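You operate a simulated robot arm through the tools that you are given. There is no shell and no other tool. Be economical: measure what you need, move in short steps, check, and stop when the job is done.

Carry out the task below with a simulated robot arm. There is one attempt and no reset: what you move stays moved.

TASK
Sift the small brown-stripe sack and the red-handle jug through the sieve into the green tub.
Fine: empty both on the sieve and put them back; shake till only lumps are left. Set down upright: small brown-stripe sack, red-handle jug.

It is judged by the outcome, as a careful person would: the job done as asked, and still so three seconds after it is handed in. It fails if anything else is knocked over, pushed out of place, dropped, spilled or broken.

THE ROBOT
A 7-joint arm with a two-finger parallel gripper, fixed in place. Base frame: the origin is at the foot of the arm, x ahead of it, y to its left, z up; the work surface is at about z = 0.8. Lengths are in m, angles in degrees, forces in N, time in s.
With the tool pointing down near the work surface it reaches from about 0.3 to 0.7 m from the base axis. Its first joint turns from -66.0 to 66.0 degrees. Payload 1.57 kg.
The TCP is the grasp point between the finger pads, 0.03 m short of the fingertips. In the tool frame z runs along the fingers and y along their closing line. Largest opening 0.11 m; finger width 0.024, thickness 0.012; the body of the gripper, 0.048 by 0.112 m, starts 0.078 m behind the TCP.
Orientation is that of the tool frame in the base frame, as a unit quaternion [w, x, y, z]. With the fingers straight down and closing along the base's y, the tool's x points along the base's -x, its y along +y and its z along -z.

THE INTERFACE
- The arm moves only by the tool drive_tool. Its argument "deltas" is a list of rows, each a list of 7 numbers: the shift along the base's x, y, z in m, then the turn, a rotation vector about the base's x, y, z in degrees, then the gripper command, from -1 (shut) to 1 (fully open), values between in proportion. In form: [[x, y, z, ax, ay, az, gripper], ...]. A call has 1 to 12 rows; each row is the pose to reach, as a shift and turn from the pose commanded when the call began. Rows are played at 5 a second. More than 0.05 m and 8.6 degrees between two rows, or a gripper value outside its range, and nothing of the call is played. Where a pose cannot be reached the arm comes as near as it can. A force on the tool above 70 N (or 10 N above the force at the start of the call, whichever is more), or a blocked arm, ends the call early, and 0.2 s more pass. Each finger travels about 0.108 m/s and halts on what it meets, pressing with about 26 N; the grip force reading is that of the motor and also rises with nothing between the fingers. The clock runs only during rows and for 0.2 s after the last one: add rows that repeat a pose to give the fingers time. It gives the time, the measured TCP pose, the force on the tool (base axes), the opening and the grip force at its end, in the units of the frame above (readings bear some noise), with the torque about the TCP (base axes, N m) and any sound that the robot's microphone picked up, and new pictures: "pictures" is both (left out), scene, wrist or none.
- Cameras (640 x 400 px; columns grow to the right, rows downward): "scene" is fixed at [0.1738, -0.4013, 1.4035]; the picture's right is [0.70, -0.72, 0.00], its down [-0.42, -0.41, -0.81] and it looks along [0.58, 0.57, -0.58] (base axes); focal length 214 px, centre (320, 200). "wrist" rides on the gripper at [0.07, 0.016, -0.141] in the tool frame; the picture's right is [-0.23, 0.97, 0.00], its down [-0.86, -0.20, -0.48] and it looks along [-0.47, -0.11, 0.88] (tool axes); focal length 222 px, centre (320, 200). There is no depth. A picture from a camera that has moved, and an enlarged one, comes with that camera's place and axes in the base frame and with its lens.
- inspect(camera, box): a new picture of the part [left, top, right, bottom] of that camera's present view, enlarged. No time passes.
- close_job(): hands the job in; it is judged then, once.

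Go step by step. Nothing tells you positions but the pictures and the camera data: compare them with the known pose of the tool, close in by small moves and look again before you grip or let go. The budget is 120 turns and 200 pictures, counting those below and the enlarged ones. Unless the task says otherwise, let go and move clear before handing in, and close with one line.

The tools are called as a command line: name --pt "numbers of a row" for each row, then --argument value for the rest, lists and objects as JSON in quotes. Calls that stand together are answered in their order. drive_tool: Moves the arm, as the interface text tells. Its arguments: {"type":"object","properties":{"deltas":{"type":"array"},"pictures":{"type":"string","enum":["both","scene","wrist","none"]}},"required":["deltas"]} The other tools are called the same way: inspect (camera, box) takes an enlarged picture of a part of a camera's view; close_job () hands the job in.

At the start:

```text
time: 0.0
ee_pos: [0.359, 0.0314, 1.314]
orientation: [0.0, 0.0, 1.0, 0.0]
ft_force: [-1.0, -0.2, 0.9]
torque: [0.0, 0.0, -0.05]
finger_gap: 0.1098
finger_force: 0.1
```

scene: 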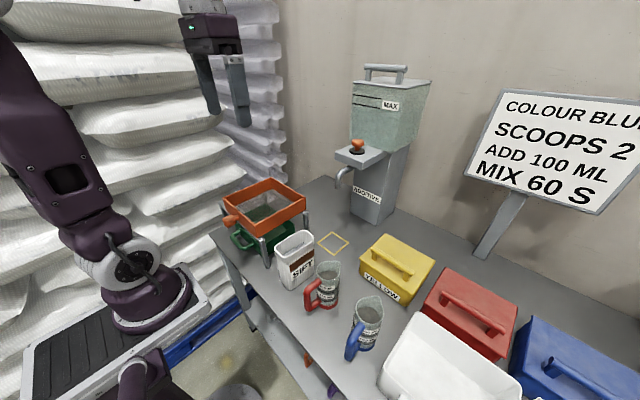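
wrist: 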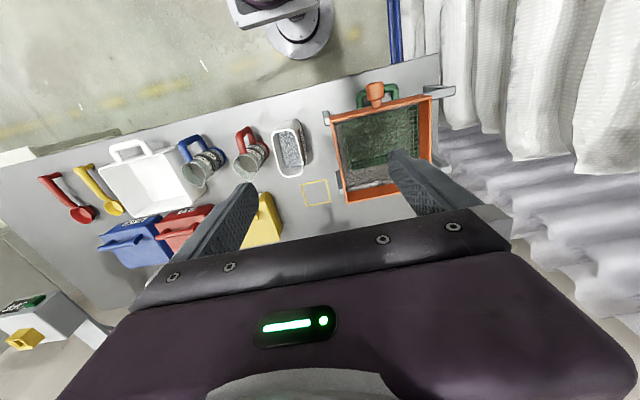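

I see an orange sieve on a stand above a green tub, a small brown-stripe sack next to it, then a red-handle jug and a blue-handle jug. I'll enlarge the views to measure them.

inspect --camera "scene" --box '[200, 160, 400, 370]'

inspect --camera "wrist" --box '[160, 60, 460, 240]'

```text
1.90 times, centred on (300, 265) of scene
camera zoom: at [0.1738, -0.4013, 1.4035], right [0.7, -0.72, 0.0], down [-0.42, -0.41, -0.81], along [0.58, 0.57, -0.58], focal length 408 px, centre (358, 76)
```

zoom: 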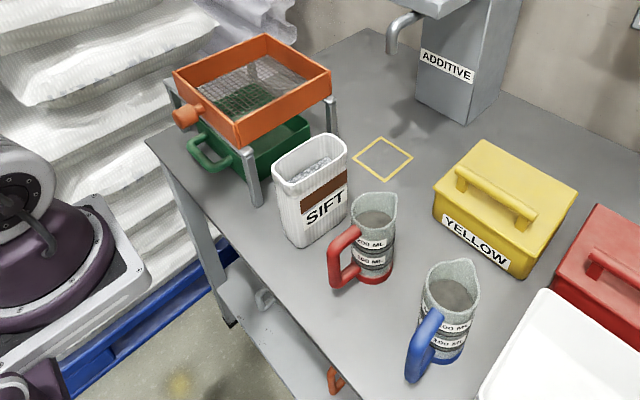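

```text
2.13 times, centred on (310, 150) of wrist
camera zoom: at [0.289, 0.0496, 1.4567], right [0.23, 0.97, 0.0], down [0.86, -0.2, 0.48], along [0.47, -0.11, -0.88], focal length 474 px, centre (341, 307)
```

zoom: 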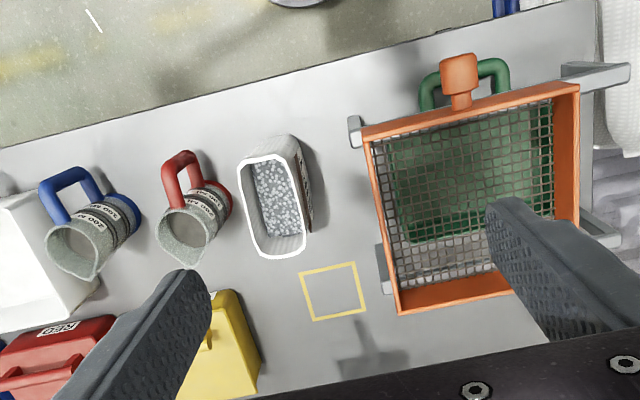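

The sack stands at about (0.42, -0.06) with its rim at z≈0.95 and its long side along x. The sieve is centred near (0.475, 0.155) with its handle toward the robot. I'll test whether the arm can point horizontally forward (+x), so I can grip from the side and pour with a wrist roll.

drive_tool --pt "-0.01 -0.008 -0.02 0 -8.18 0 1" --pt "-0.02 -0.016 -0.04 0 -16.36 0 1" --pt "-0.03 -0.024 -0.06 0 -24.54 0 1" --pt "-0.04 -0.032 -0.08 0 -32.7 0 1" --pt "-0.05 -0.04 -0.1 0 -40.9 0 1" --pt "-0.06 -0.048 -0.12 0 -49.1 0 1" --pt "-0.07 -0.056 -0.14 0 -57.3 0 1" --pt "-0.08 -0.064 -0.16 0 -65.4 0 1" --pt "-0.09 -0.072 -0.18 0 -73.6 0 1" --pt "-0.1 -0.08 -0.2 0 -81.8 0 1" --pt "-0.11 -0.088 -0.22 0 -90 0 1" --pt "-0.11 -0.088 -0.22 0 -90 0 1"

```text
time: 2.7
ee_pos: [0.2306, -0.1088, 1.1368]
orientation: [0.753, -0.183, 0.632, -0.018]
ft_force: [62.1, 10.5, 43.3]
torque: [-0.65, 0.8, 0.73]
finger_gap: 0.11
finger_force: 0.0
out of reach, approached as far as the arm can: row 7, 8, 9, 10, 11, 12
stopped in row 12: the force on the tool passed its limit at 249 N (the readings are from after the stop); the commanded pose is now the measured one
camera wrist: at [0.1056, -0.1459, 1.0484], right [-0.24, 0.97, -0.08], down [-0.59, -0.09, 0.8], along [0.77, 0.24, 0.59], focal length 222 px, centre (320, 200)
```

scene: 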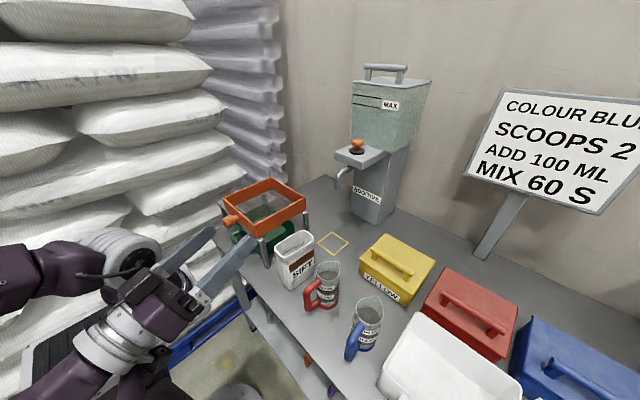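
wrist: 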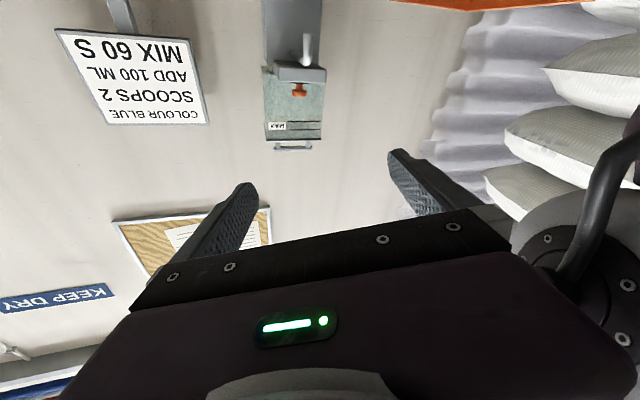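

The arm folded against itself that close in, so horizontal needs to be further out. I'll move forward and up and check again.

drive_tool --pt "0.03 0 0.02 0 0 0 1" --pt "0.07 0.01 0.03 0 0 0 1" --pt "0.11 0.02 0.03 0 0 0 1" --pt "0.15 0.03 0.03 0 0 0 1" --pt "0.19 0.04 0.03 0 0 0 1" --pt "0.19 0.04 0.03 0 0 0 1" --pictures "scene"

```text
time: 4.1
ee_pos: [0.3518, -0.1277, 1.1782]
orientation: [0.749, -0.184, 0.636, -0.019]
ft_force: [-0.7, 0.0, -0.2]
torque: [-0.01, -0.02, -0.01]
finger_gap: 0.1101
finger_force: 0.0
out of reach, approached as far as the arm can: row 1, 2, 3, 4, 5, 6
```

scene: 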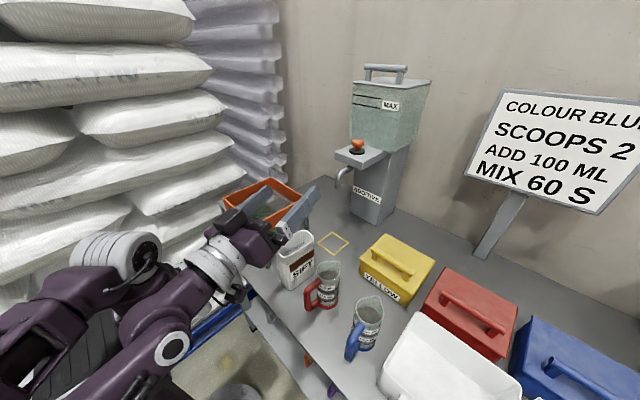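

It's still stuck short of the commanded position, with unwanted yaw and roll. I'll turn back to a clean pose pointing 45° down and forward, then explore from there.

drive_tool --pt "0 0 0.01 1.3 6.75 -2.44 1" --pt "0 0 0.02 2.6 13.5 -4.88 1" --pt "0 0 0.03 3.9 20.25 -7.3 1" --pt "0 0 0.03 5.2 27 -9.75 1" --pt "0 0 0.03 6.5 33.75 -12.2 1" --pt "0 0 0.03 7.8 40.5 -14.6 1" --pt "0 0 0.03 9.1 47.25 -17.1 1" --pt "0 0 0.03 10.4 54 -19.5 1" --pt "0 0 0.03 10.4 54 -19.5 1" --pictures "scene"

```text
time: 6.1
ee_pos: [0.3478, -0.1298, 1.2102]
orientation: [0.379, 0.0, 0.926, -0.002]
ft_force: [0.3, -0.6, 0.3]
torque: [0.02, 0.01, -0.03]
finger_gap: 0.11
finger_force: 0.1
```

scene: 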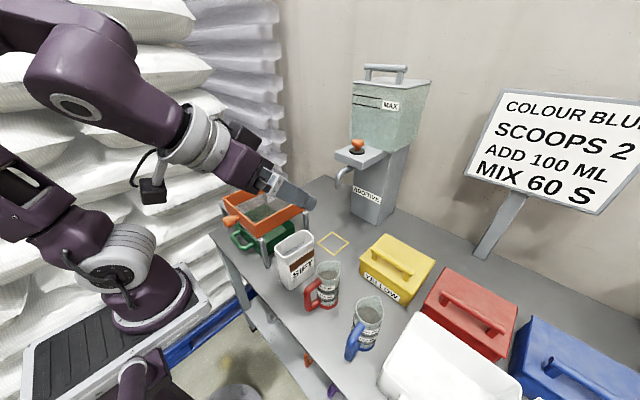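

Clean 45° pose recovered. Next I'll test lowering and pitching toward horizontal above the sack.

drive_tool --pt "0.01 0.01 -0.01 0 0 0 1" --pt "0.03 0.03 -0.04 0 -6 0 1" --pt "0.05 0.05 -0.07 0 -12 0 1" --pt "0.07 0.07 -0.1 0 -18 0 1" --pt "0.07 0.07 -0.1 0 -24 0 1" --pt "0.07 0.07 -0.1 0 -30 0 1" --pt "0.07 0.07 -0.1 0 -36 0 1" --pt "0.07 0.07 -0.1 0 -40 0 1" --pt "0.07 0.07 -0.1 0 -40 0 1" --pictures "scene"

```text
time: 8.1
ee_pos: [0.424, -0.1758, 1.1597]
orientation: [0.675, 0.0, 0.738, -0.002]
ft_force: [0.3, 0.2, 1.0]
torque: [-0.03, 0.03, -0.02]
finger_gap: 0.11
finger_force: 0.0
out of reach, approached as far as the arm can: row 3, 4, 5, 6, 7, 8, 9
```

scene: 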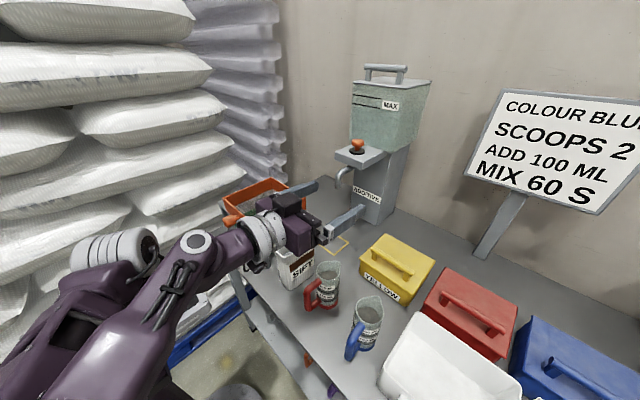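

Horizontal works only where the wrist isn't too near the shoulder, meaning low down or further out. I'll tilt back to 45°, centre over the sack at (0.41, -0.055), then go down while pitching to about 30° below horizontal.

drive_tool --pt "0 0.005 0.01 0 6 0 0.8" --pt "-0.005 0.02 0.01 0 12 0 0.8" --pt "-0.01 0.045 0.01 0 18 0 0.8" --pt "-0.01 0.07 0 0 24 0 0.8" --pt "-0.014 0.095 -0.01 0 30 0 0.8" --pt "-0.014 0.121 -0.02 0 36 0 0.8" --pt "-0.014 0.121 -0.04 0 40 0 0.8" --pt "-0.014 0.121 -0.06 0 40 0 0.8" --pt "-0.014 0.121 -0.06 0 40 0 0.8" --pictures "both"

```text
time: 10.1
ee_pos: [0.4077, -0.0543, 1.0973]
orientation: [0.38, 0.0, 0.925, -0.003]
ft_force: [0.0, -0.5, 0.6]
torque: [-0.02, 0.01, -0.03]
finger_gap: 0.0992
finger_force: 0.0
camera wrist: at [0.2579, -0.0364, 1.1512], right [0.16, 0.97, 0.15], down [0.27, -0.2, 0.94], along [0.95, -0.11, -0.3], focal length 222 px, centre (320, 200)
```

scene: 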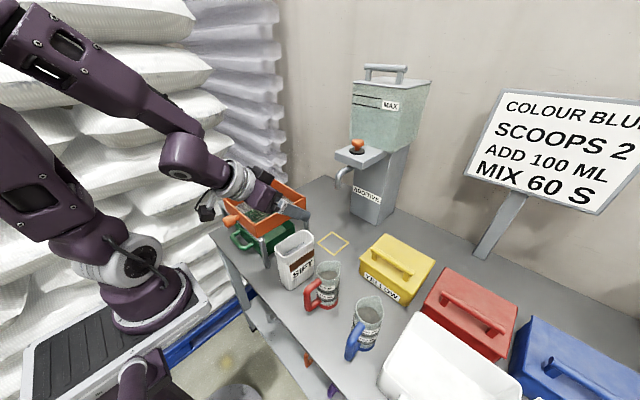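
wrist: 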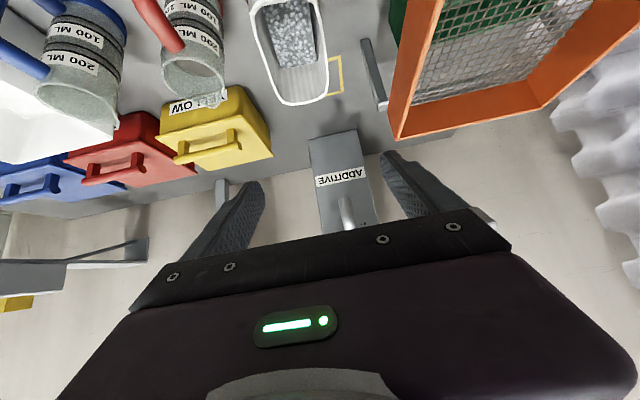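

The sack's centreline matches my estimate (axis yawed about -7°). I'll descend around it with the fingers straddling it, pitching to 60° and yawing -7°.

drive_tool --pt "0 0 -0.03 0 0 -2.5 0.8" --pt "0 0 -0.06 0 -2 -5 0.8" --pt "0 0 -0.09 0 -5 -7 0.8" --pt "0 0 -0.12 0 -10 -7 0.8" --pt "0 0 -0.14 0 -15 -7 0.8" --pt "0 0 -0.14 0 -15 -7 0.8" --pictures "both"

```text
time: 11.5
ee_pos: [0.4433, -0.0562, 1.1286]
orientation: [0.469, 0.057, 0.881, -0.027]
ft_force: [-0.1, -0.2, -0.3]
torque: [0.01, -0.01, 0.0]
finger_gap: 0.099
finger_force: 0.1
out of reach, approached as far as the arm can: row 1, 2, 3, 4, 5, 6
camera wrist: at [0.2877, -0.019, 1.1502], right [0.25, 0.95, 0.2], down [0.05, -0.21, 0.98], along [0.97, -0.23, -0.1], focal length 222 px, centre (320, 200)
```

scene: 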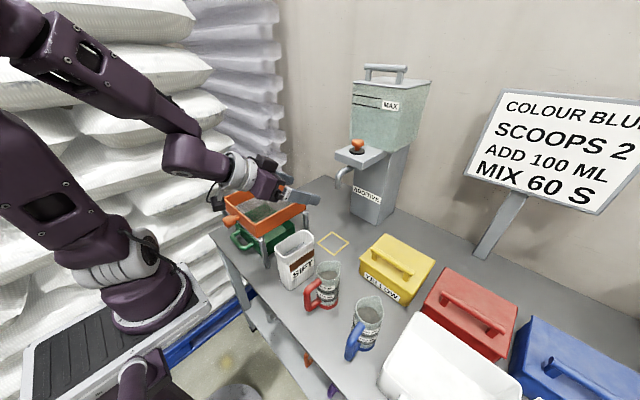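
wrist: 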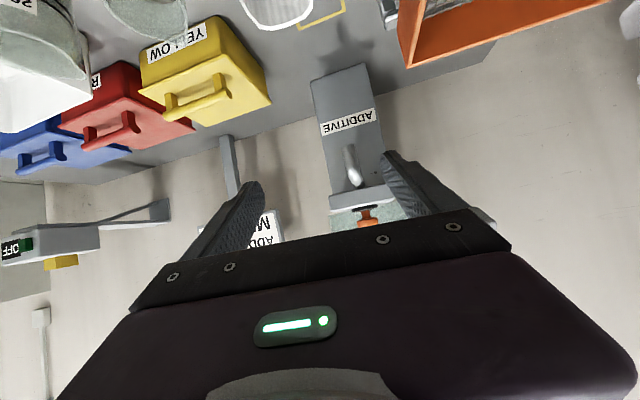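

Low down, the forward pitch is limited. I'll find out how much is available by coming down with a 20° pitch just above the sack, then pitching up from there.

drive_tool --pt "0 0 0 0.7 6 0 0.8" --pt "-0.01 0 -0.01 1.5 12 0 0.8" --pt "-0.02 0 -0.03 2.2 18 0 0.8" --pt "-0.03 0 -0.05 2.9 24 0 0.8" --pt "-0.033 0.001 -0.08 3.6 30 0 0.8" --pt "-0.033 0.001 -0.11 4.4 36 0 0.8" --pt "-0.033 0.001 -0.13 4.4 36 0 0.8" --pt "-0.033 0.001 -0.13 3.6 30 0 0.8" --pt "-0.033 0.001 -0.13 2.9 24 0 0.8" --pt "-0.033 0.001 -0.13 2.2 18 0 0.8" --pt "-0.033 0.001 -0.13 1.5 12 0 0.8" --pt "-0.033 0.001 -0.13 1.5 12 0 0.8" --pictures "scene"

```text
time: 14.1
ee_pos: [0.4325, -0.0591, 1.0623]
orientation: [0.367, 0.09, 0.924, -0.055]
ft_force: [0.7, 0.2, 0.7]
torque: [-0.02, 0.0, 0.01]
finger_gap: 0.0991
finger_force: 0.1
out of reach, approached as far as the arm can: row 2, 3, 4, 5, 6, 7, 8, 9, 10, 11, 12
```

scene: 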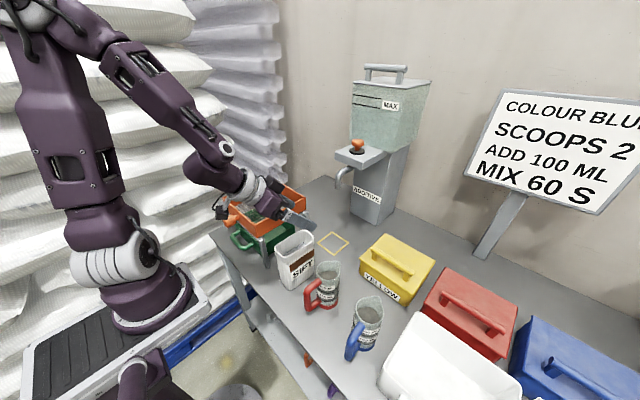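

I'll go back to tool-down above the sack to see what the standard configuration gives.

drive_tool --pt "0 0 0.02 0.9 7.4 1 0.8" --pt "-0.01 0 0.02 1.8 14.9 2 0.8" --pt "-0.02 0.002 0.02 2.7 22.3 3 0.8" --pt "-0.022 0.004 0.01 3.6 29.7 4 0.8" --pt "-0.022 0.004 -0.02 4.5 37 4 0.8" --pt "-0.022 0.004 -0.04 5.2 42.5 4 0.8" --pt "-0.022 0.004 -0.05 5.2 42.5 4 0.8" --pt "-0.022 0.004 -0.05 5.2 42.5 4 0.8" --pictures "scene"

```text
time: 15.9
ee_pos: [0.411, -0.0564, 1.0078]
orientation: [0.005, 0.048, 0.998, -0.029]
ft_force: [0.4, 0.7, -0.4]
torque: [0.0, 0.01, -0.03]
finger_gap: 0.0989
finger_force: 0.0
out of reach, approached as far as the arm can: row 1, 2, 3
```

scene: 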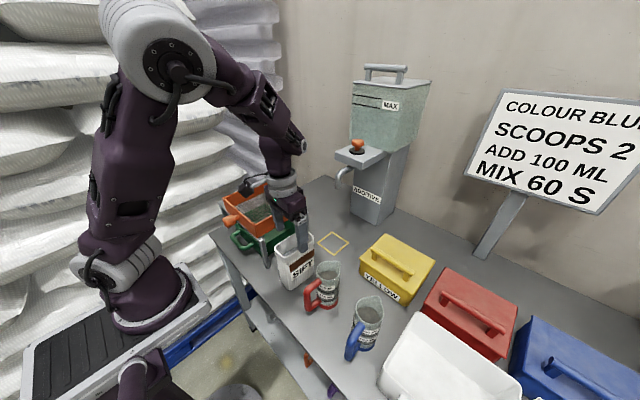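

This shows the wrist only flexes one way, back toward the base. That suits pouring: grip nearly tool-down at the robot side, lift, and pitch the tool back so the mouth tips toward +x. I'll test that empty at height.

drive_tool --pt "0 0.01 0.04 0 0 0 0.8" --pt "0.01 0.03 0.08 0.8 8 0 0.8" --pt "0.02 0.05 0.12 1.7 16 0 0.8" --pt "0.03 0.08 0.16 2.5 24 0 0.8" --pt "0.03 0.12 0.18 3.4 32 0 0.8" --pt "0.03 0.15 0.18 4.2 40 0 0.8" --pt "0.03 0.18 0.18 5.0 48 0 0.8" --pt "0.03 0.2 0.18 5.9 56 0 0.8" --pt "0.03 0.2 0.18 6.7 64 0 0.8" --pt "0.03 0.2 0.18 7.6 72 0 0.8" --pt "0.03 0.2 0.18 8.4 80 0 0.8" --pt "0.03 0.2 0.18 9.2 88 0 0.8" --pictures "both"

```text
refused: row 4 steps farther than a row can; nothing moved
```

drive_tool --pt "0 0.01 0.04 0 0 0 0.8" --pt "0.01 0.03 0.08 0.8 8 0 0.8" --pt "0.02 0.05 0.12 1.7 16 0 0.8" --pt "0.02 0.08 0.15 2.5 24 0 0.8" --pt "0.03 0.11 0.18 3.4 32 0 0.8" --pt "0.03 0.14 0.18 4.2 40 0 0.8" --pt "0.03 0.17 0.18 5.0 48 0 0.8" --pt "0.03 0.2 0.18 5.9 56 0 0.8" --pt "0.03 0.2 0.18 6.7 64 0 0.8" --pt "0.03 0.2 0.18 7.6 72 0 0.8" --pt "0.03 0.2 0.18 8.4 80 0 0.8" --pt "0.03 0.2 0.18 9.2 88 0 0.8" --pictures "both"

```text
time: 18.5
ee_pos: [0.33, 0.1686, 1.1876]
orientation: [-0.694, 0.015, 0.72, 0.019]
ft_force: [0.5, 0.2, 1.0]
torque: [0.01, -0.03, 0.03]
finger_gap: 0.099
finger_force: 0.1
out of reach, approached as far as the arm can: row 5, 6, 7, 8, 9, 10, 11, 12
camera wrist: at [0.4689, 0.1791, 1.2631], right [0.05, 0.97, -0.22], down [0.5, -0.22, -0.84], along [-0.86, -0.07, -0.5], focal length 222 px, centre (320, 200)
```

scene: 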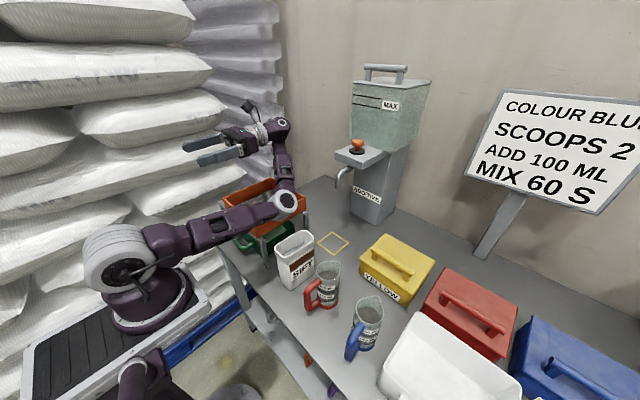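
wrist: 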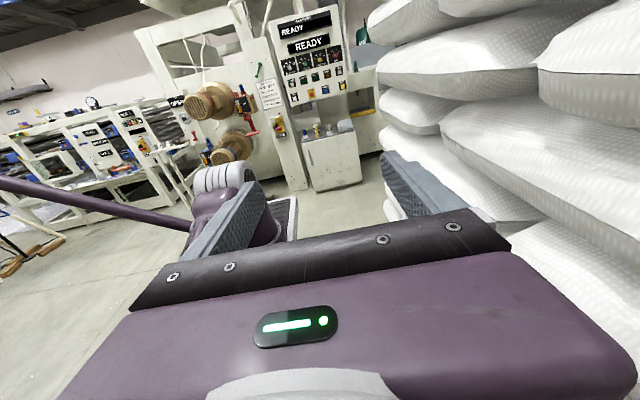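

Folding the tool back drops the elbow over the sieve, which isn't usable. I'll reverse that, then test a sideways tilt (tool pointing -y, mouth toward +y) well above the sieve.

drive_tool --pt "0.01 0 0.01 -0.8 -8 0 0.8" --pt "0.03 0 0.02 -1.6 -16 0 0.8" --pt "0.05 0 0.03 -2.5 -24 0 0.8" --pt "0.07 0 0.04 -3.3 -32 0 0.8" --pt "0.09 0 0.05 -4.2 -40 0 0.8" --pt "0.1 0 0.05 -5 -48 0 0.8" --pt "0.1 0 0.05 -5.9 -56 0 0.8" --pt "0.1 0 0.05 -6.7 -64 0 0.8" --pt "0.1 0 0.05 -7.5 -72 0 0.8" --pt "0.1 0 0.05 -8.4 -80 0 0.8" --pt "0.1 0 0.05 -9.2 -88 0 0.8" --pt "0.1 0 0.05 -9.2 -88 0 0.8" --pictures "scene"

```text
time: 21.1
ee_pos: [0.4279, 0.168, 1.2396]
orientation: [0.005, 0.049, 0.998, -0.029]
ft_force: [0.2, 0.9, 0.0]
torque: [-0.01, -0.02, 0.0]
finger_gap: 0.099
finger_force: 0.1
out of reach, approached as far as the arm can: row 1, 2, 3, 4, 5, 6, 7, 8, 9
```

scene: 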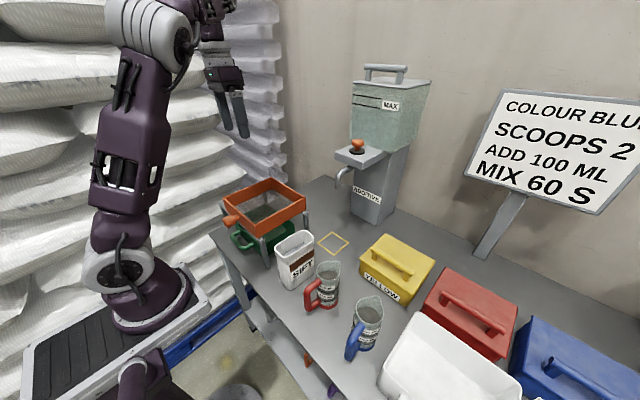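

Next, the test of tool pointing sideways to +y, with the hand on the -y side of the sieve.

drive_tool --pt "0 0 0 8 0 0 0.8" --pt "0 0 0 16 0 0 0.8" --pt "0 0 0 24 0 0 0.8" --pt "0 0 0 32 0 0 0.8" --pt "0 0 0 40 0 0 0.8" --pt "0 0 0 48 0 0 0.8" --pt "0 0 0 56 0 0 0.8" --pt "0 0 0 64 0 0 0.8" --pt "0 0 0 72 0 0 0.8" --pt "0 0 0 80 0 0 0.8" --pt "0 0 0 88 0 0 0.8" --pt "0 0 0 96 0 0 0.8" --pictures "both"

```text
time: 23.7
ee_pos: [0.4276, 0.1666, 1.2381]
orientation: [-0.031, 0.036, 0.689, 0.723]
ft_force: [0.2, -0.7, -0.2]
torque: [-0.02, 0.01, 0.01]
finger_gap: 0.0991
finger_force: 0.1
camera wrist: at [0.3589, 0.0259, 1.2554], right [0.32, -0.05, 0.95], down [0.83, -0.47, -0.3], along [0.46, 0.88, -0.11], focal length 222 px, centre (320, 200)
```

scene: 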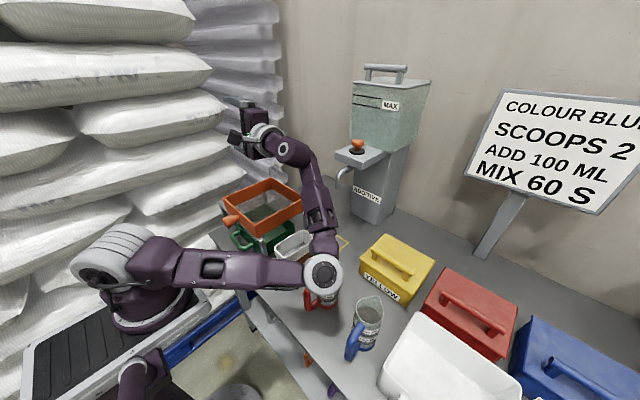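
wrist: 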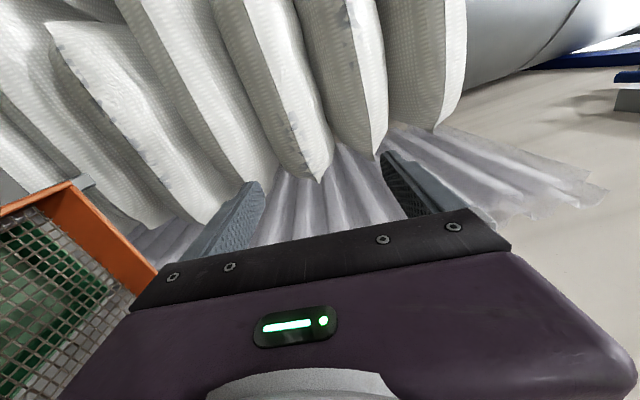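

Sideways works, but the elbow drops near the jugs. The forward-horizontal configuration kept the elbow by the base, away from everything, so I'll return there and test whether it can go low.

drive_tool --pt "0 0 0 -8 0 0 0.8" --pt "0 0 0 -16 0 0 0.8" --pt "0 0 0 -24 0 0 0.8" --pt "0 0 0 -32 0 0 0.8" --pt "0 0 0 -40 0 0 0.8" --pt "0 0 0 -48 0 0 0.8" --pt "0 0 0 -56 0 0 0.8" --pt "0 0 0 -64 0 0 0.8" --pt "0 0 0 -72 0 0 0.8" --pt "0 0 0 -80 0 0 0.8" --pt "0 0 0 -88 0 0 0.8" --pt "0 0 0 -96 0 6 0.8" --pictures "none"

drive_tool --pt "-0.01 -0.04 0 0 -5 0 0.8" --pt "-0.02 -0.08 0 0 -10 0 0.8" --pt "-0.03 -0.12 0 0 -15 0 0.8" --pt "-0.04 -0.16 0 0 -20 0 0.8" --pt "-0.05 -0.2 0 0 -25 0 0.8" --pt "-0.06 -0.24 0 0 -30 0 0.8" --pt "-0.07 -0.28 -0.01 0 -38 0 0.8" --pt "-0.08 -0.3 -0.03 0 -45 0 0.8" --pt "-0.08 -0.3 -0.03 0 -45 0 0.8" --pictures "scene"

```text
refused: row 12 steps farther than a row can; nothing moved
```

```text
time: 25.7
ee_pos: [0.3999, -0.1037, 1.2153]
orientation: [0.232, -0.242, 0.651, 0.681]
ft_force: [0.1, -0.4, 0.5]
torque: [0.02, 0.01, -0.03]
finger_gap: 0.099
finger_force: 0.0
out of reach, approached as far as the arm can: row 6, 7, 8, 9
```

scene: 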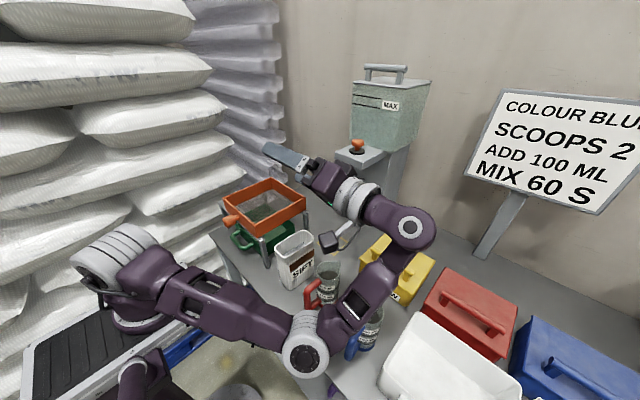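

The first call was refused and the second ran from the wrong pose; nothing was touched. I'll back out the same way and send one call at a time.

drive_tool --pt "0.0 0.02 0.02 0 7 0 0.8" --pt "0.01 0.06 0.03 0 14 0 0.8" --pt "0.01 0.1 0.03 0 20 0 0.8" --pt "0.01 0.14 0.03 0 25 0 0.8" --pt "0.02 0.18 0.03 0 30 0 0.8" --pt "0.02 0.22 0.03 0 35 0 0.8" --pt "0.02 0.25 0.03 0 40 0 0.8" --pt "0.02 0.27 0.03 0 45 0 0.8" --pt "0.02 0.27 0.03 0 45 0 0.8" --pictures "none"

```text
time: 27.7
ee_pos: [0.419, 0.1644, 1.2478]
orientation: [-0.034, 0.036, 0.691, 0.722]
ft_force: [-1.3, 0.6, 0.7]
torque: [0.02, -0.01, -0.01]
finger_gap: 0.0991
finger_force: 0.0
```

drive_tool --pt "0 0 0 -8 0 0 0.8" --pt "0 0 0 -16 0 0 0.8" --pt "0 0 0 -24 0 0 0.8" --pt "0 0 0 -32 0 0 0.8" --pt "0 0 0 -40 0 0 0.8" --pt "0 0 0 -48 0 0 0.8" --pt "0 0 0 -56 0 0 0.8" --pt "0 0 0 -64 0 0 0.8" --pt "0 0 0 -72 0 0 0.8" --pt "0 0 0 -80 0 0 0.8" --pt "0 0 0 -88 0 0 0.8" --pt "0 0 0 -96 0 0 0.8" --pictures "none"

```text
time: 30.3
ee_pos: [0.4195, 0.1656, 1.2486]
orientation: [0.005, 0.048, 0.998, -0.031]
ft_force: [1.0, -0.3, -0.5]
torque: [0.01, -0.01, 0.01]
finger_gap: 0.0989
finger_force: 0.0
```

Back at tool-down. Now forward to the 45° pose on the -y side.

drive_tool --pt "0 -0.04 0 3.5 0 5.5 0.8" --pt "0 -0.08 0 3.5 -5 5.5 0.8" --pt "-0.01 -0.12 -0.01 3.5 -12 5.5 0.8" --pt "-0.02 -0.16 -0.02 3.5 -19 5.5 0.8" --pt "-0.03 -0.2 -0.03 3.5 -26 5.5 0.8" --pt "-0.04 -0.24 -0.04 3.5 -33 5.5 0.8" --pt "-0.05 -0.28 -0.05 3.5 -39 5.5 0.8" --pt "-0.05 -0.31 -0.06 3.5 -45 5.5 0.8" --pt "-0.05 -0.31 -0.06 3.5 -45 5.5 0.8" --pictures "scene"

```text
time: 32.3
ee_pos: [0.4419, -0.0673, 1.1579]
orientation: [0.386, 0.009, 0.922, 0.021]
ft_force: [0.5, 0.5, -0.4]
torque: [-0.01, 0.01, 0.0]
finger_gap: 0.099
finger_force: 0.1
out of reach, approached as far as the arm can: row 6, 7, 8, 9
```

scene: 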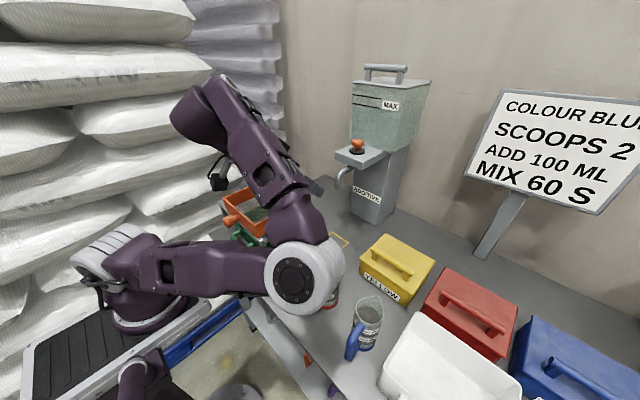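

The elbow configuration depends on the path. I'll go back to something like the start pose to try to recover elbow-up, then look.

drive_tool --pt "0 0 0.03 0 7.5 0 0.8" --pt "-0.01 0.01 0.06 0 15 0 0.8" --pt "-0.02 0.03 0.09 0 22.5 0 0.8" --pt "-0.03 0.05 0.12 0 30 0 0.8" --pt "-0.04 0.07 0.15 0 37.5 0 0.8" --pt "-0.05 0.08 0.15 0 45 0 0.8" --pt "-0.08 0.1 0.15 0 45 0 0.8" --pt "-0.08 0.1 0.15 0 45 0 0.8" --pictures "scene"

```text
time: 34.1
ee_pos: [0.361, 0.0338, 1.3098]
orientation: [0.004, 0.017, 1.0, 0.015]
ft_force: [-0.4, -0.3, -0.9]
torque: [0.02, 0.02, -0.03]
finger_gap: 0.099
finger_force: 0.1
```

scene: 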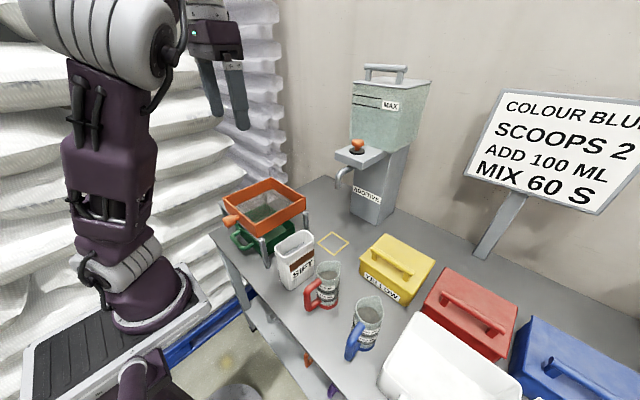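

Elbow-up is restored with tool-down, so the posture follows the pose. Next I'll test forward-horizontal over the far part of the sieve (x≈0.53), where there's more room.

drive_tool --pt "0.03 0.02 -0.01 0 0 0 0.8" --pt "0.07 0.04 -0.02 0 -5 0 0.8" --pt "0.1 0.06 -0.03 0 -13 0 0.8" --pt "0.13 0.08 -0.04 0 -21 0 0.8" --pt "0.16 0.1 -0.05 0 -29 0 0.8" --pt "0.17 0.12 -0.06 0 -37 0 0.8" --pt "0.17 0.12 -0.07 0 -45 0 0.8" --pt "0.17 0.12 -0.08 0 -53 0 0.8" --pt "0.17 0.12 -0.09 0 -61 0 0.8" --pt "0.17 0.12 -0.1 0 -69 0 0.8" --pt "0.17 0.12 -0.1 0 -77 0 0.8" --pt "0.17 0.12 -0.1 0 -85 0 0.8" --pictures "scene"

```text
time: 36.7
ee_pos: [0.5311, 0.1529, 1.2094]
orientation: [0.678, 0.003, 0.734, 0.022]
ft_force: [-0.5, -0.2, -0.4]
torque: [0.0, -0.01, 0.01]
finger_gap: 0.0987
finger_force: 0.0
```

scene: 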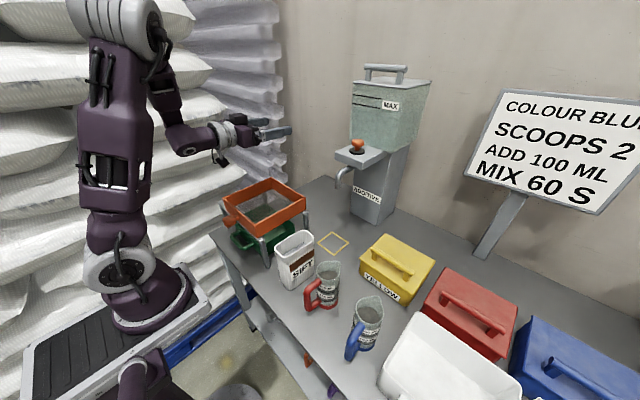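

Excellent: here the arm stays elbow-up with the tool horizontal. Now to test rolling about the forward axis, which is the pour motion.

drive_tool --pt "0 0 -0.02 -8.5 0 0 0.8" --pt "0 0 -0.04 -17 0 0 0.8" --pt "0 0 -0.05 -25.5 0 0 0.8" --pt "0 0 -0.06 -34 0 0 0.8" --pt "0 0 -0.07 -42.5 0 0 0.8" --pt "0 0 -0.08 -51 0 0 0.8" --pt "0 0 -0.08 -59.5 0 0 0.8" --pt "0 0 -0.08 -68 0 0 0.8" --pt "0 0 -0.08 -76.5 0 0 0.8" --pt "0 0 -0.08 -85 0 0 0.8" --pt "0 0 -0.08 -93.5 0 0 0.8" --pt "0 0 -0.08 -102 0 0 0.8" --pictures "none"

```text
time: 39.3
ee_pos: [0.5301, 0.153, 1.1284]
orientation: [-0.427, 0.527, -0.48, 0.557]
ft_force: [0.5, -0.2, 0.0]
torque: [0.01, -0.02, -0.02]
finger_gap: 0.0989
finger_force: 0.1
```

drive_tool --pt "0 0 0 -8.5 0 0 0.8" --pt "0 0 0 -17 0 0 0.8" --pt "0 0 0 -25.5 0 0 0.8" --pt "0 0 0 -34 0 0 0.8" --pt "0 0 0 -42.5 0 0 0.8" --pt "0 0 0 -51 0 0 0.8" --pt "0 0 0 -59.5 0 0 0.8" --pt "0 0 0 -68 0 0 0.8" --pt "0 0 0 -76.5 0 0 0.8" --pictures "both"

```text
time: 41.3
ee_pos: [0.5297, 0.1524, 1.1287]
orientation: [-0.01, 0.678, -0.03, 0.734]
ft_force: [0.4, 0.1, 0.0]
torque: [0.0, -0.01, 0.01]
finger_gap: 0.0988
finger_force: 0.0
camera wrist: at [0.3835, 0.1388, 1.1875], right [-0.01, -0.96, -0.28], down [-0.4, 0.26, -0.88], along [0.92, 0.11, -0.39], focal length 222 px, centre (320, 200)
```

scene: 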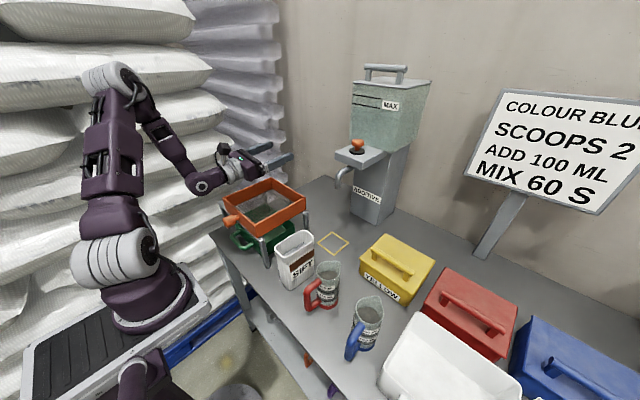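
wrist: 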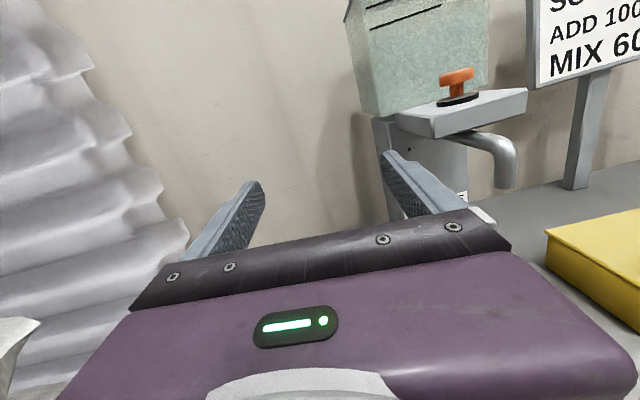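

The roll to 180° works cleanly. Can the tool also tip above horizontal here, for extra pour angle?

drive_tool --pt "0 0 0 0 -8 0 0.8" --pt "0 0 0 0 -16 0 0.8" --pt "0 0 0 0 -24 0 0.8" --pt "0 0 0 0 -32 0 0.8" --pt "0 0 0 0 -40 0 0.8" --pt "0 0 0 0 -40 0 0.8" --pictures "scene"

```text
time: 42.7
ee_pos: [0.4987, 0.1502, 1.1657]
orientation: [-0.009, 0.405, -0.033, 0.914]
ft_force: [0.4, -0.6, -0.2]
torque: [0.01, -0.02, 0.0]
finger_gap: 0.099
finger_force: 0.0
stopped in row 6: the arm was blocked; the commanded pose is now the measured one
```

scene: 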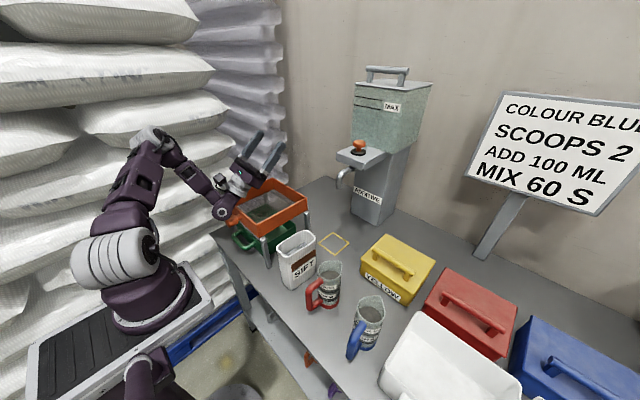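

The tool tipped to 42° above horizontal, but the arm got blocked and the wrist may be at the sieve. I'll back off and check that nothing moved.

drive_tool --pt "0 0 0.02 0 8 0 0.8" --pt "0.01 0 0.04 0 16 0 0.8" --pt "0.02 0 0.05 0 24 0 0.8" --pt "0.03 0 0.06 0 32 0 0.8" --pt "0.03 0 0.07 0 39 0 0.8" --pt "0.03 0 0.07 0 39 0 0.8" --pictures "scene"

inspect --camera "scene" --box '[200, 160, 400, 370]'

```text
time: 44.1
ee_pos: [0.5523, 0.1092, 1.1873]
orientation: [0.001, 0.684, -0.032, 0.729]
ft_force: [0.0, 0.7, 0.0]
torque: [0.01, -0.01, 0.01]
finger_gap: 0.0988
finger_force: 0.0
out of reach, approached as far as the arm can: row 3, 4, 5, 6
```

scene: 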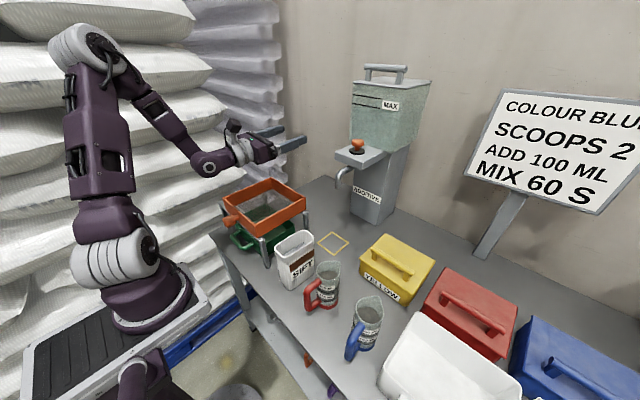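

```text
1.90 times, centred on (300, 265) of scene
camera zoom: at [0.1738, -0.4013, 1.4035], right [0.7, -0.72, 0.0], down [-0.42, -0.41, -0.81], along [0.58, 0.57, -0.58], focal length 408 px, centre (358, 76)
```

zoom: 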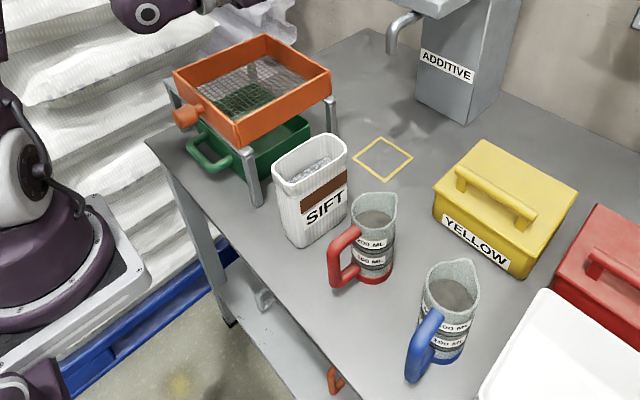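

The sieve hasn't moved, and I now have a working pour method: with the camera on top (rolled 180°), grip the sack tilted slightly back near its far end. A pure pitch about y then tips its mouth down over the sieve. I'll go back over the sack in this rolled orientation.

drive_tool --pt "-0.01 -0.015 0.02 0 8.5 0 0.8" --pt "-0.02 -0.03 0.03 0 17 0 0.8" --pt "-0.03 -0.045 0.03 0 25.5 0 0.8" --pt "-0.04 -0.06 0.03 0 34 0 0.8" --pt "-0.05 -0.075 0.03 0 42.5 0 0.8" --pt "-0.06 -0.09 0.02 0 51 0 0.8" --pt "-0.07 -0.105 0.01 0 59.5 0 0.8" --pt "-0.08 -0.12 0.0 0 68 0 0.8" --pt "-0.09 -0.135 -0.02 0 76.5 0 0.8" --pt "-0.1 -0.15 -0.04 0 85 0 0.8" --pt "-0.117 -0.164 -0.06 0 93 0 0.8" --pt "-0.117 -0.164 -0.08 0 98 0 0.8" --pictures "both"

```text
time: 46.7
ee_pos: [0.4375, -0.0537, 1.1088]
orientation: [0.025, 0.999, -0.019, -0.039]
ft_force: [-0.4, 0.7, 0.4]
torque: [-0.03, -0.01, -0.03]
finger_gap: 0.0988
finger_force: 0.1
out of reach, approached as far as the arm can: row 1, 2, 3, 4, 5
camera wrist: at [0.5168, -0.0649, 1.2447], right [-0.26, -0.96, 0.07], down [-0.81, 0.26, 0.53], along [-0.53, 0.08, -0.84], focal length 222 px, centre (320, 200)
```

scene: 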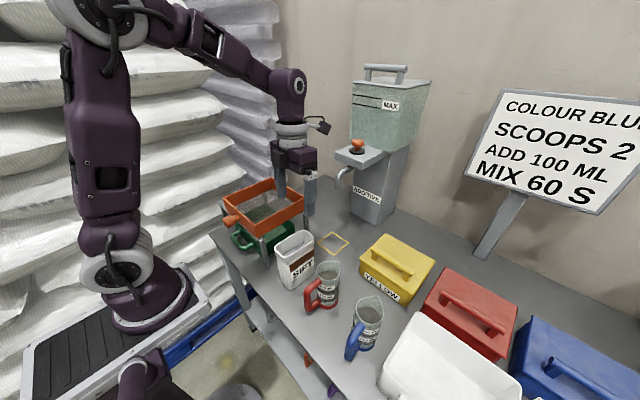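
wrist: 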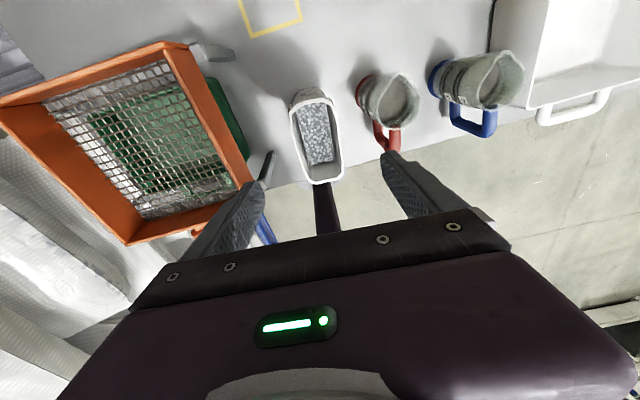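

Clear view now: the sack rim is centred at (0.417, -0.059), yaw about -8.5°, width about 0.063. I'll align to it just above the rim and check.

drive_tool --pt "0 -0.003 -0.03 2 3.5 -3 0.8" --pt "-0.002 -0.008 -0.06 4 7 -6 0.8" --pt "-0.002 -0.008 -0.1 4 7 -6 0.8" --pt "-0.002 -0.008 -0.11 4 7 -6 0.9" --pictures "both"

```text
time: 47.7
ee_pos: [0.4353, -0.0628, 0.9978]
orientation: [-0.01, 0.992, -0.07, -0.1]
ft_force: [-0.3, 1.5, 0.4]
torque: [0.01, -0.01, -0.01]
finger_gap: 0.1045
finger_force: 0.1
camera wrist: at [0.5285, -0.0911, 1.1238], right [-0.36, -0.93, 0.04], down [-0.71, 0.3, 0.64], along [-0.61, 0.2, -0.77], focal length 222 px, centre (320, 200)
```

scene: 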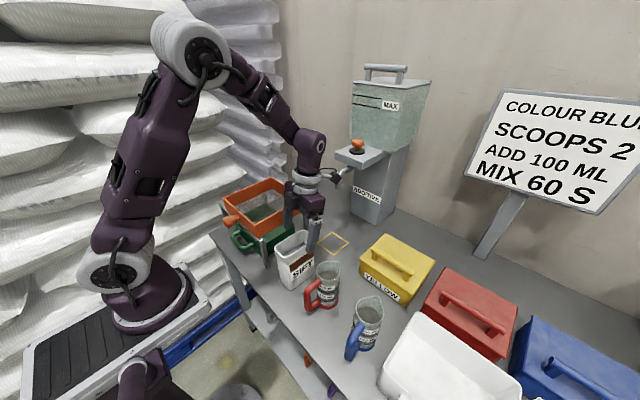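
wrist: 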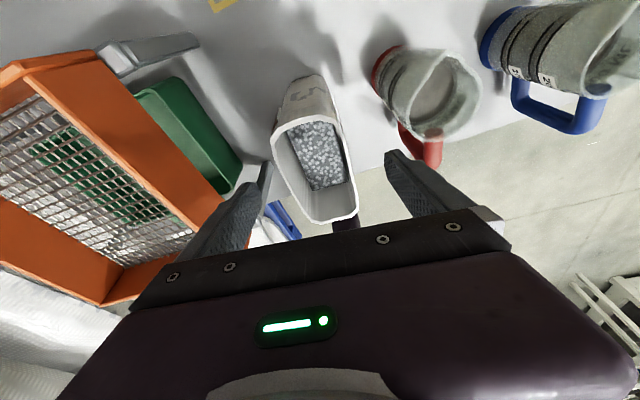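

Aligned within a few millimetres. I'll descend to grip height, z≈0.893.

drive_tool --pt "0 0.003 -0.035 0 0 1.5 0.9" --pt "0 0.003 -0.07 0 0 1.5 0.9" --pt "0 0.003 -0.105 0 0 1.5 0.9" --pt "0 0.003 -0.105 0 0 1.5 0.9" --pictures "both"

```text
time: 48.7
ee_pos: [0.4363, -0.0604, 0.8918]
orientation: [-0.009, 0.993, -0.056, -0.101]
ft_force: [-0.5, 0.8, 0.0]
torque: [0.01, 0.02, 0.01]
finger_gap: 0.1046
finger_force: 0.1
camera wrist: at [0.5287, -0.0865, 1.0169], right [-0.33, -0.94, 0.04], down [-0.71, 0.28, 0.64], along [-0.62, 0.18, -0.77], focal length 222 px, centre (320, 200)
```

scene: 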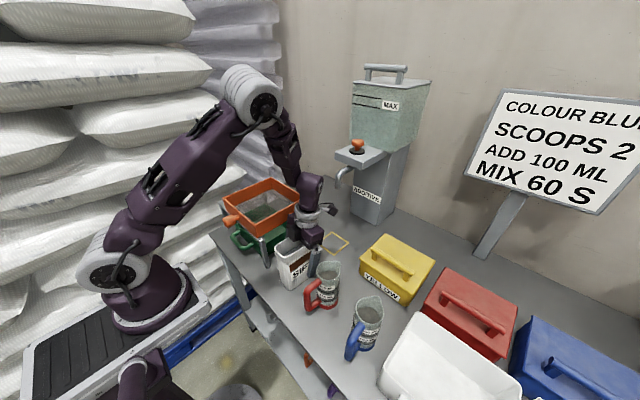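
wrist: 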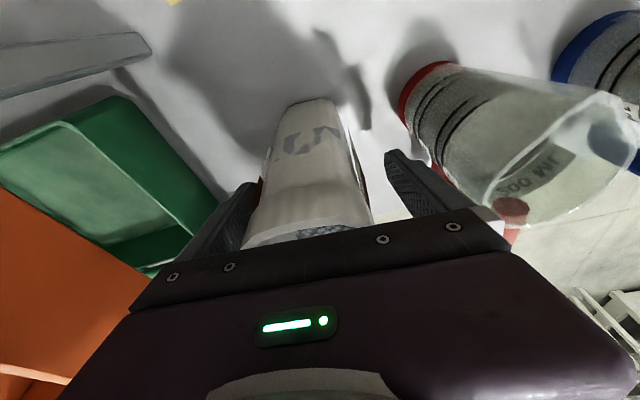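

The fingers are either side of the sack and clear of the jug, so I'll close.

drive_tool --pt "0 0 0 0 0 0 0.3" --pt "0 0 0 0 0 0 -0.3" --pt "0 0 0 0 0 0 -1" --pt "0 0 0 0 0 0 -1" --pt "0 0 0 0 0 0 -1" --pictures "none"

```text
time: 49.9
ee_pos: [0.4351, -0.0594, 0.8924]
orientation: [-0.008, 0.993, -0.056, -0.102]
ft_force: [0.3, -0.9, 3.0]
torque: [-0.26, -0.08, 0.14]
finger_gap: 0.059
finger_force: 26.3
```

Gripped at 0.059 m. Lifting straight up.

drive_tool --pt "0 0 0.01 0 0 0 -1" --pt "0 0 0.03 0 0 0 -1" --pt "0 0 0.06 0 0 0 -1" --pt "0 0 0.1 0 0 0 -1" --pt "0 0 0.14 0 0 0 -1" --pt "0 0 0.18 0 0 0 -1" --pt "0 0 0.22 0 0 0 -1" --pt "0 0 0.22 0 0 0 -1" --pictures "scene"

```text
time: 51.7
ee_pos: [0.4364, -0.0592, 1.1128]
orientation: [-0.009, 0.993, -0.055, -0.101]
ft_force: [0.5, -0.4, -2.6]
torque: [0.04, -0.03, 0.03]
finger_gap: 0.0587
finger_force: 26.0
```

scene: 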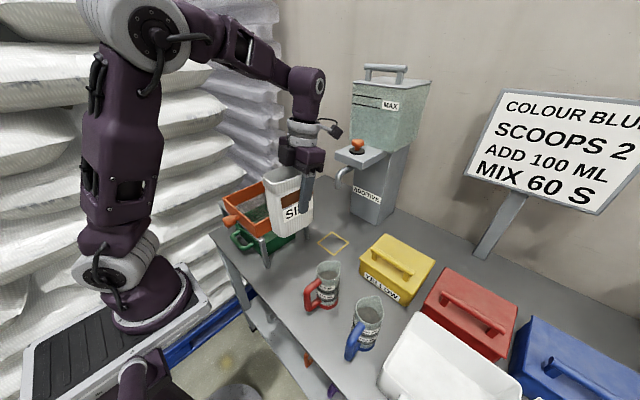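

The sack weighs about 3 N. I'll carry it upright over the sieve (rim at z≈0.98, centre (0.465, 0.157)).

drive_tool --pt "0.01 0.02 0.02 0 0 1 -1" --pt "0.03 0.05 0.04 0 0 2 -1" --pt "0.045 0.085 0.055 0 0 3 -1" --pt "0.06 0.12 0.06 0 0 4 -1" --pt "0.075 0.155 0.06 0 0 5 -1" --pt "0.09 0.185 0.06 0 0 6 -1" --pt "0.104 0.216 0.06 0 0 6.5 -1" --pt "0.104 0.216 0.06 0 0 6.5 -1" --pictures "both"

```text
time: 53.5
ee_pos: [0.5381, 0.1562, 1.1731]
orientation: [-0.003, 0.995, 0.001, -0.102]
ft_force: [0.2, -0.2, -1.9]
torque: [-0.01, -0.01, 0.01]
finger_gap: 0.059
finger_force: 25.9
camera wrist: at [0.6348, 0.1411, 1.2979], right [-0.22, -0.97, 0.04], down [-0.74, 0.2, 0.64], along [-0.63, 0.11, -0.77], focal length 222 px, centre (320, 200)
```

scene: 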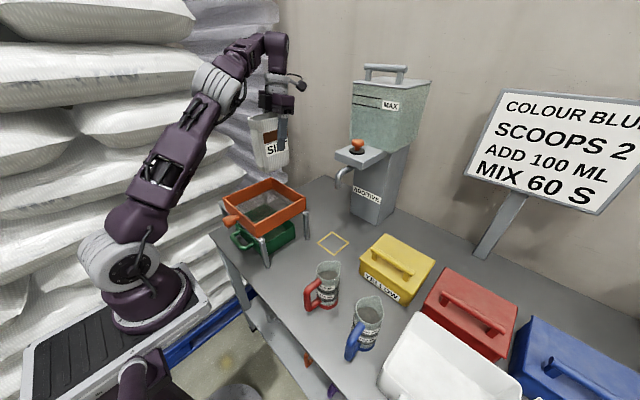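
wrist: 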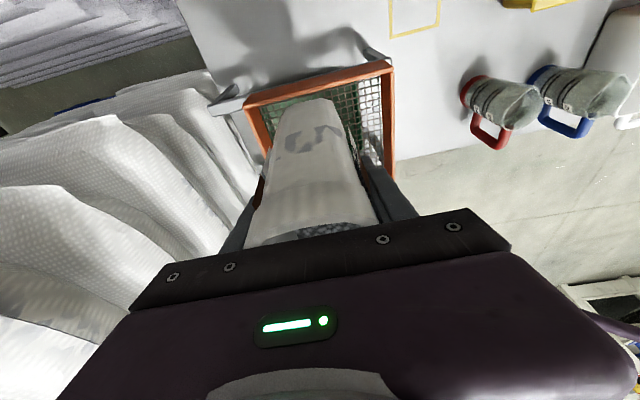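

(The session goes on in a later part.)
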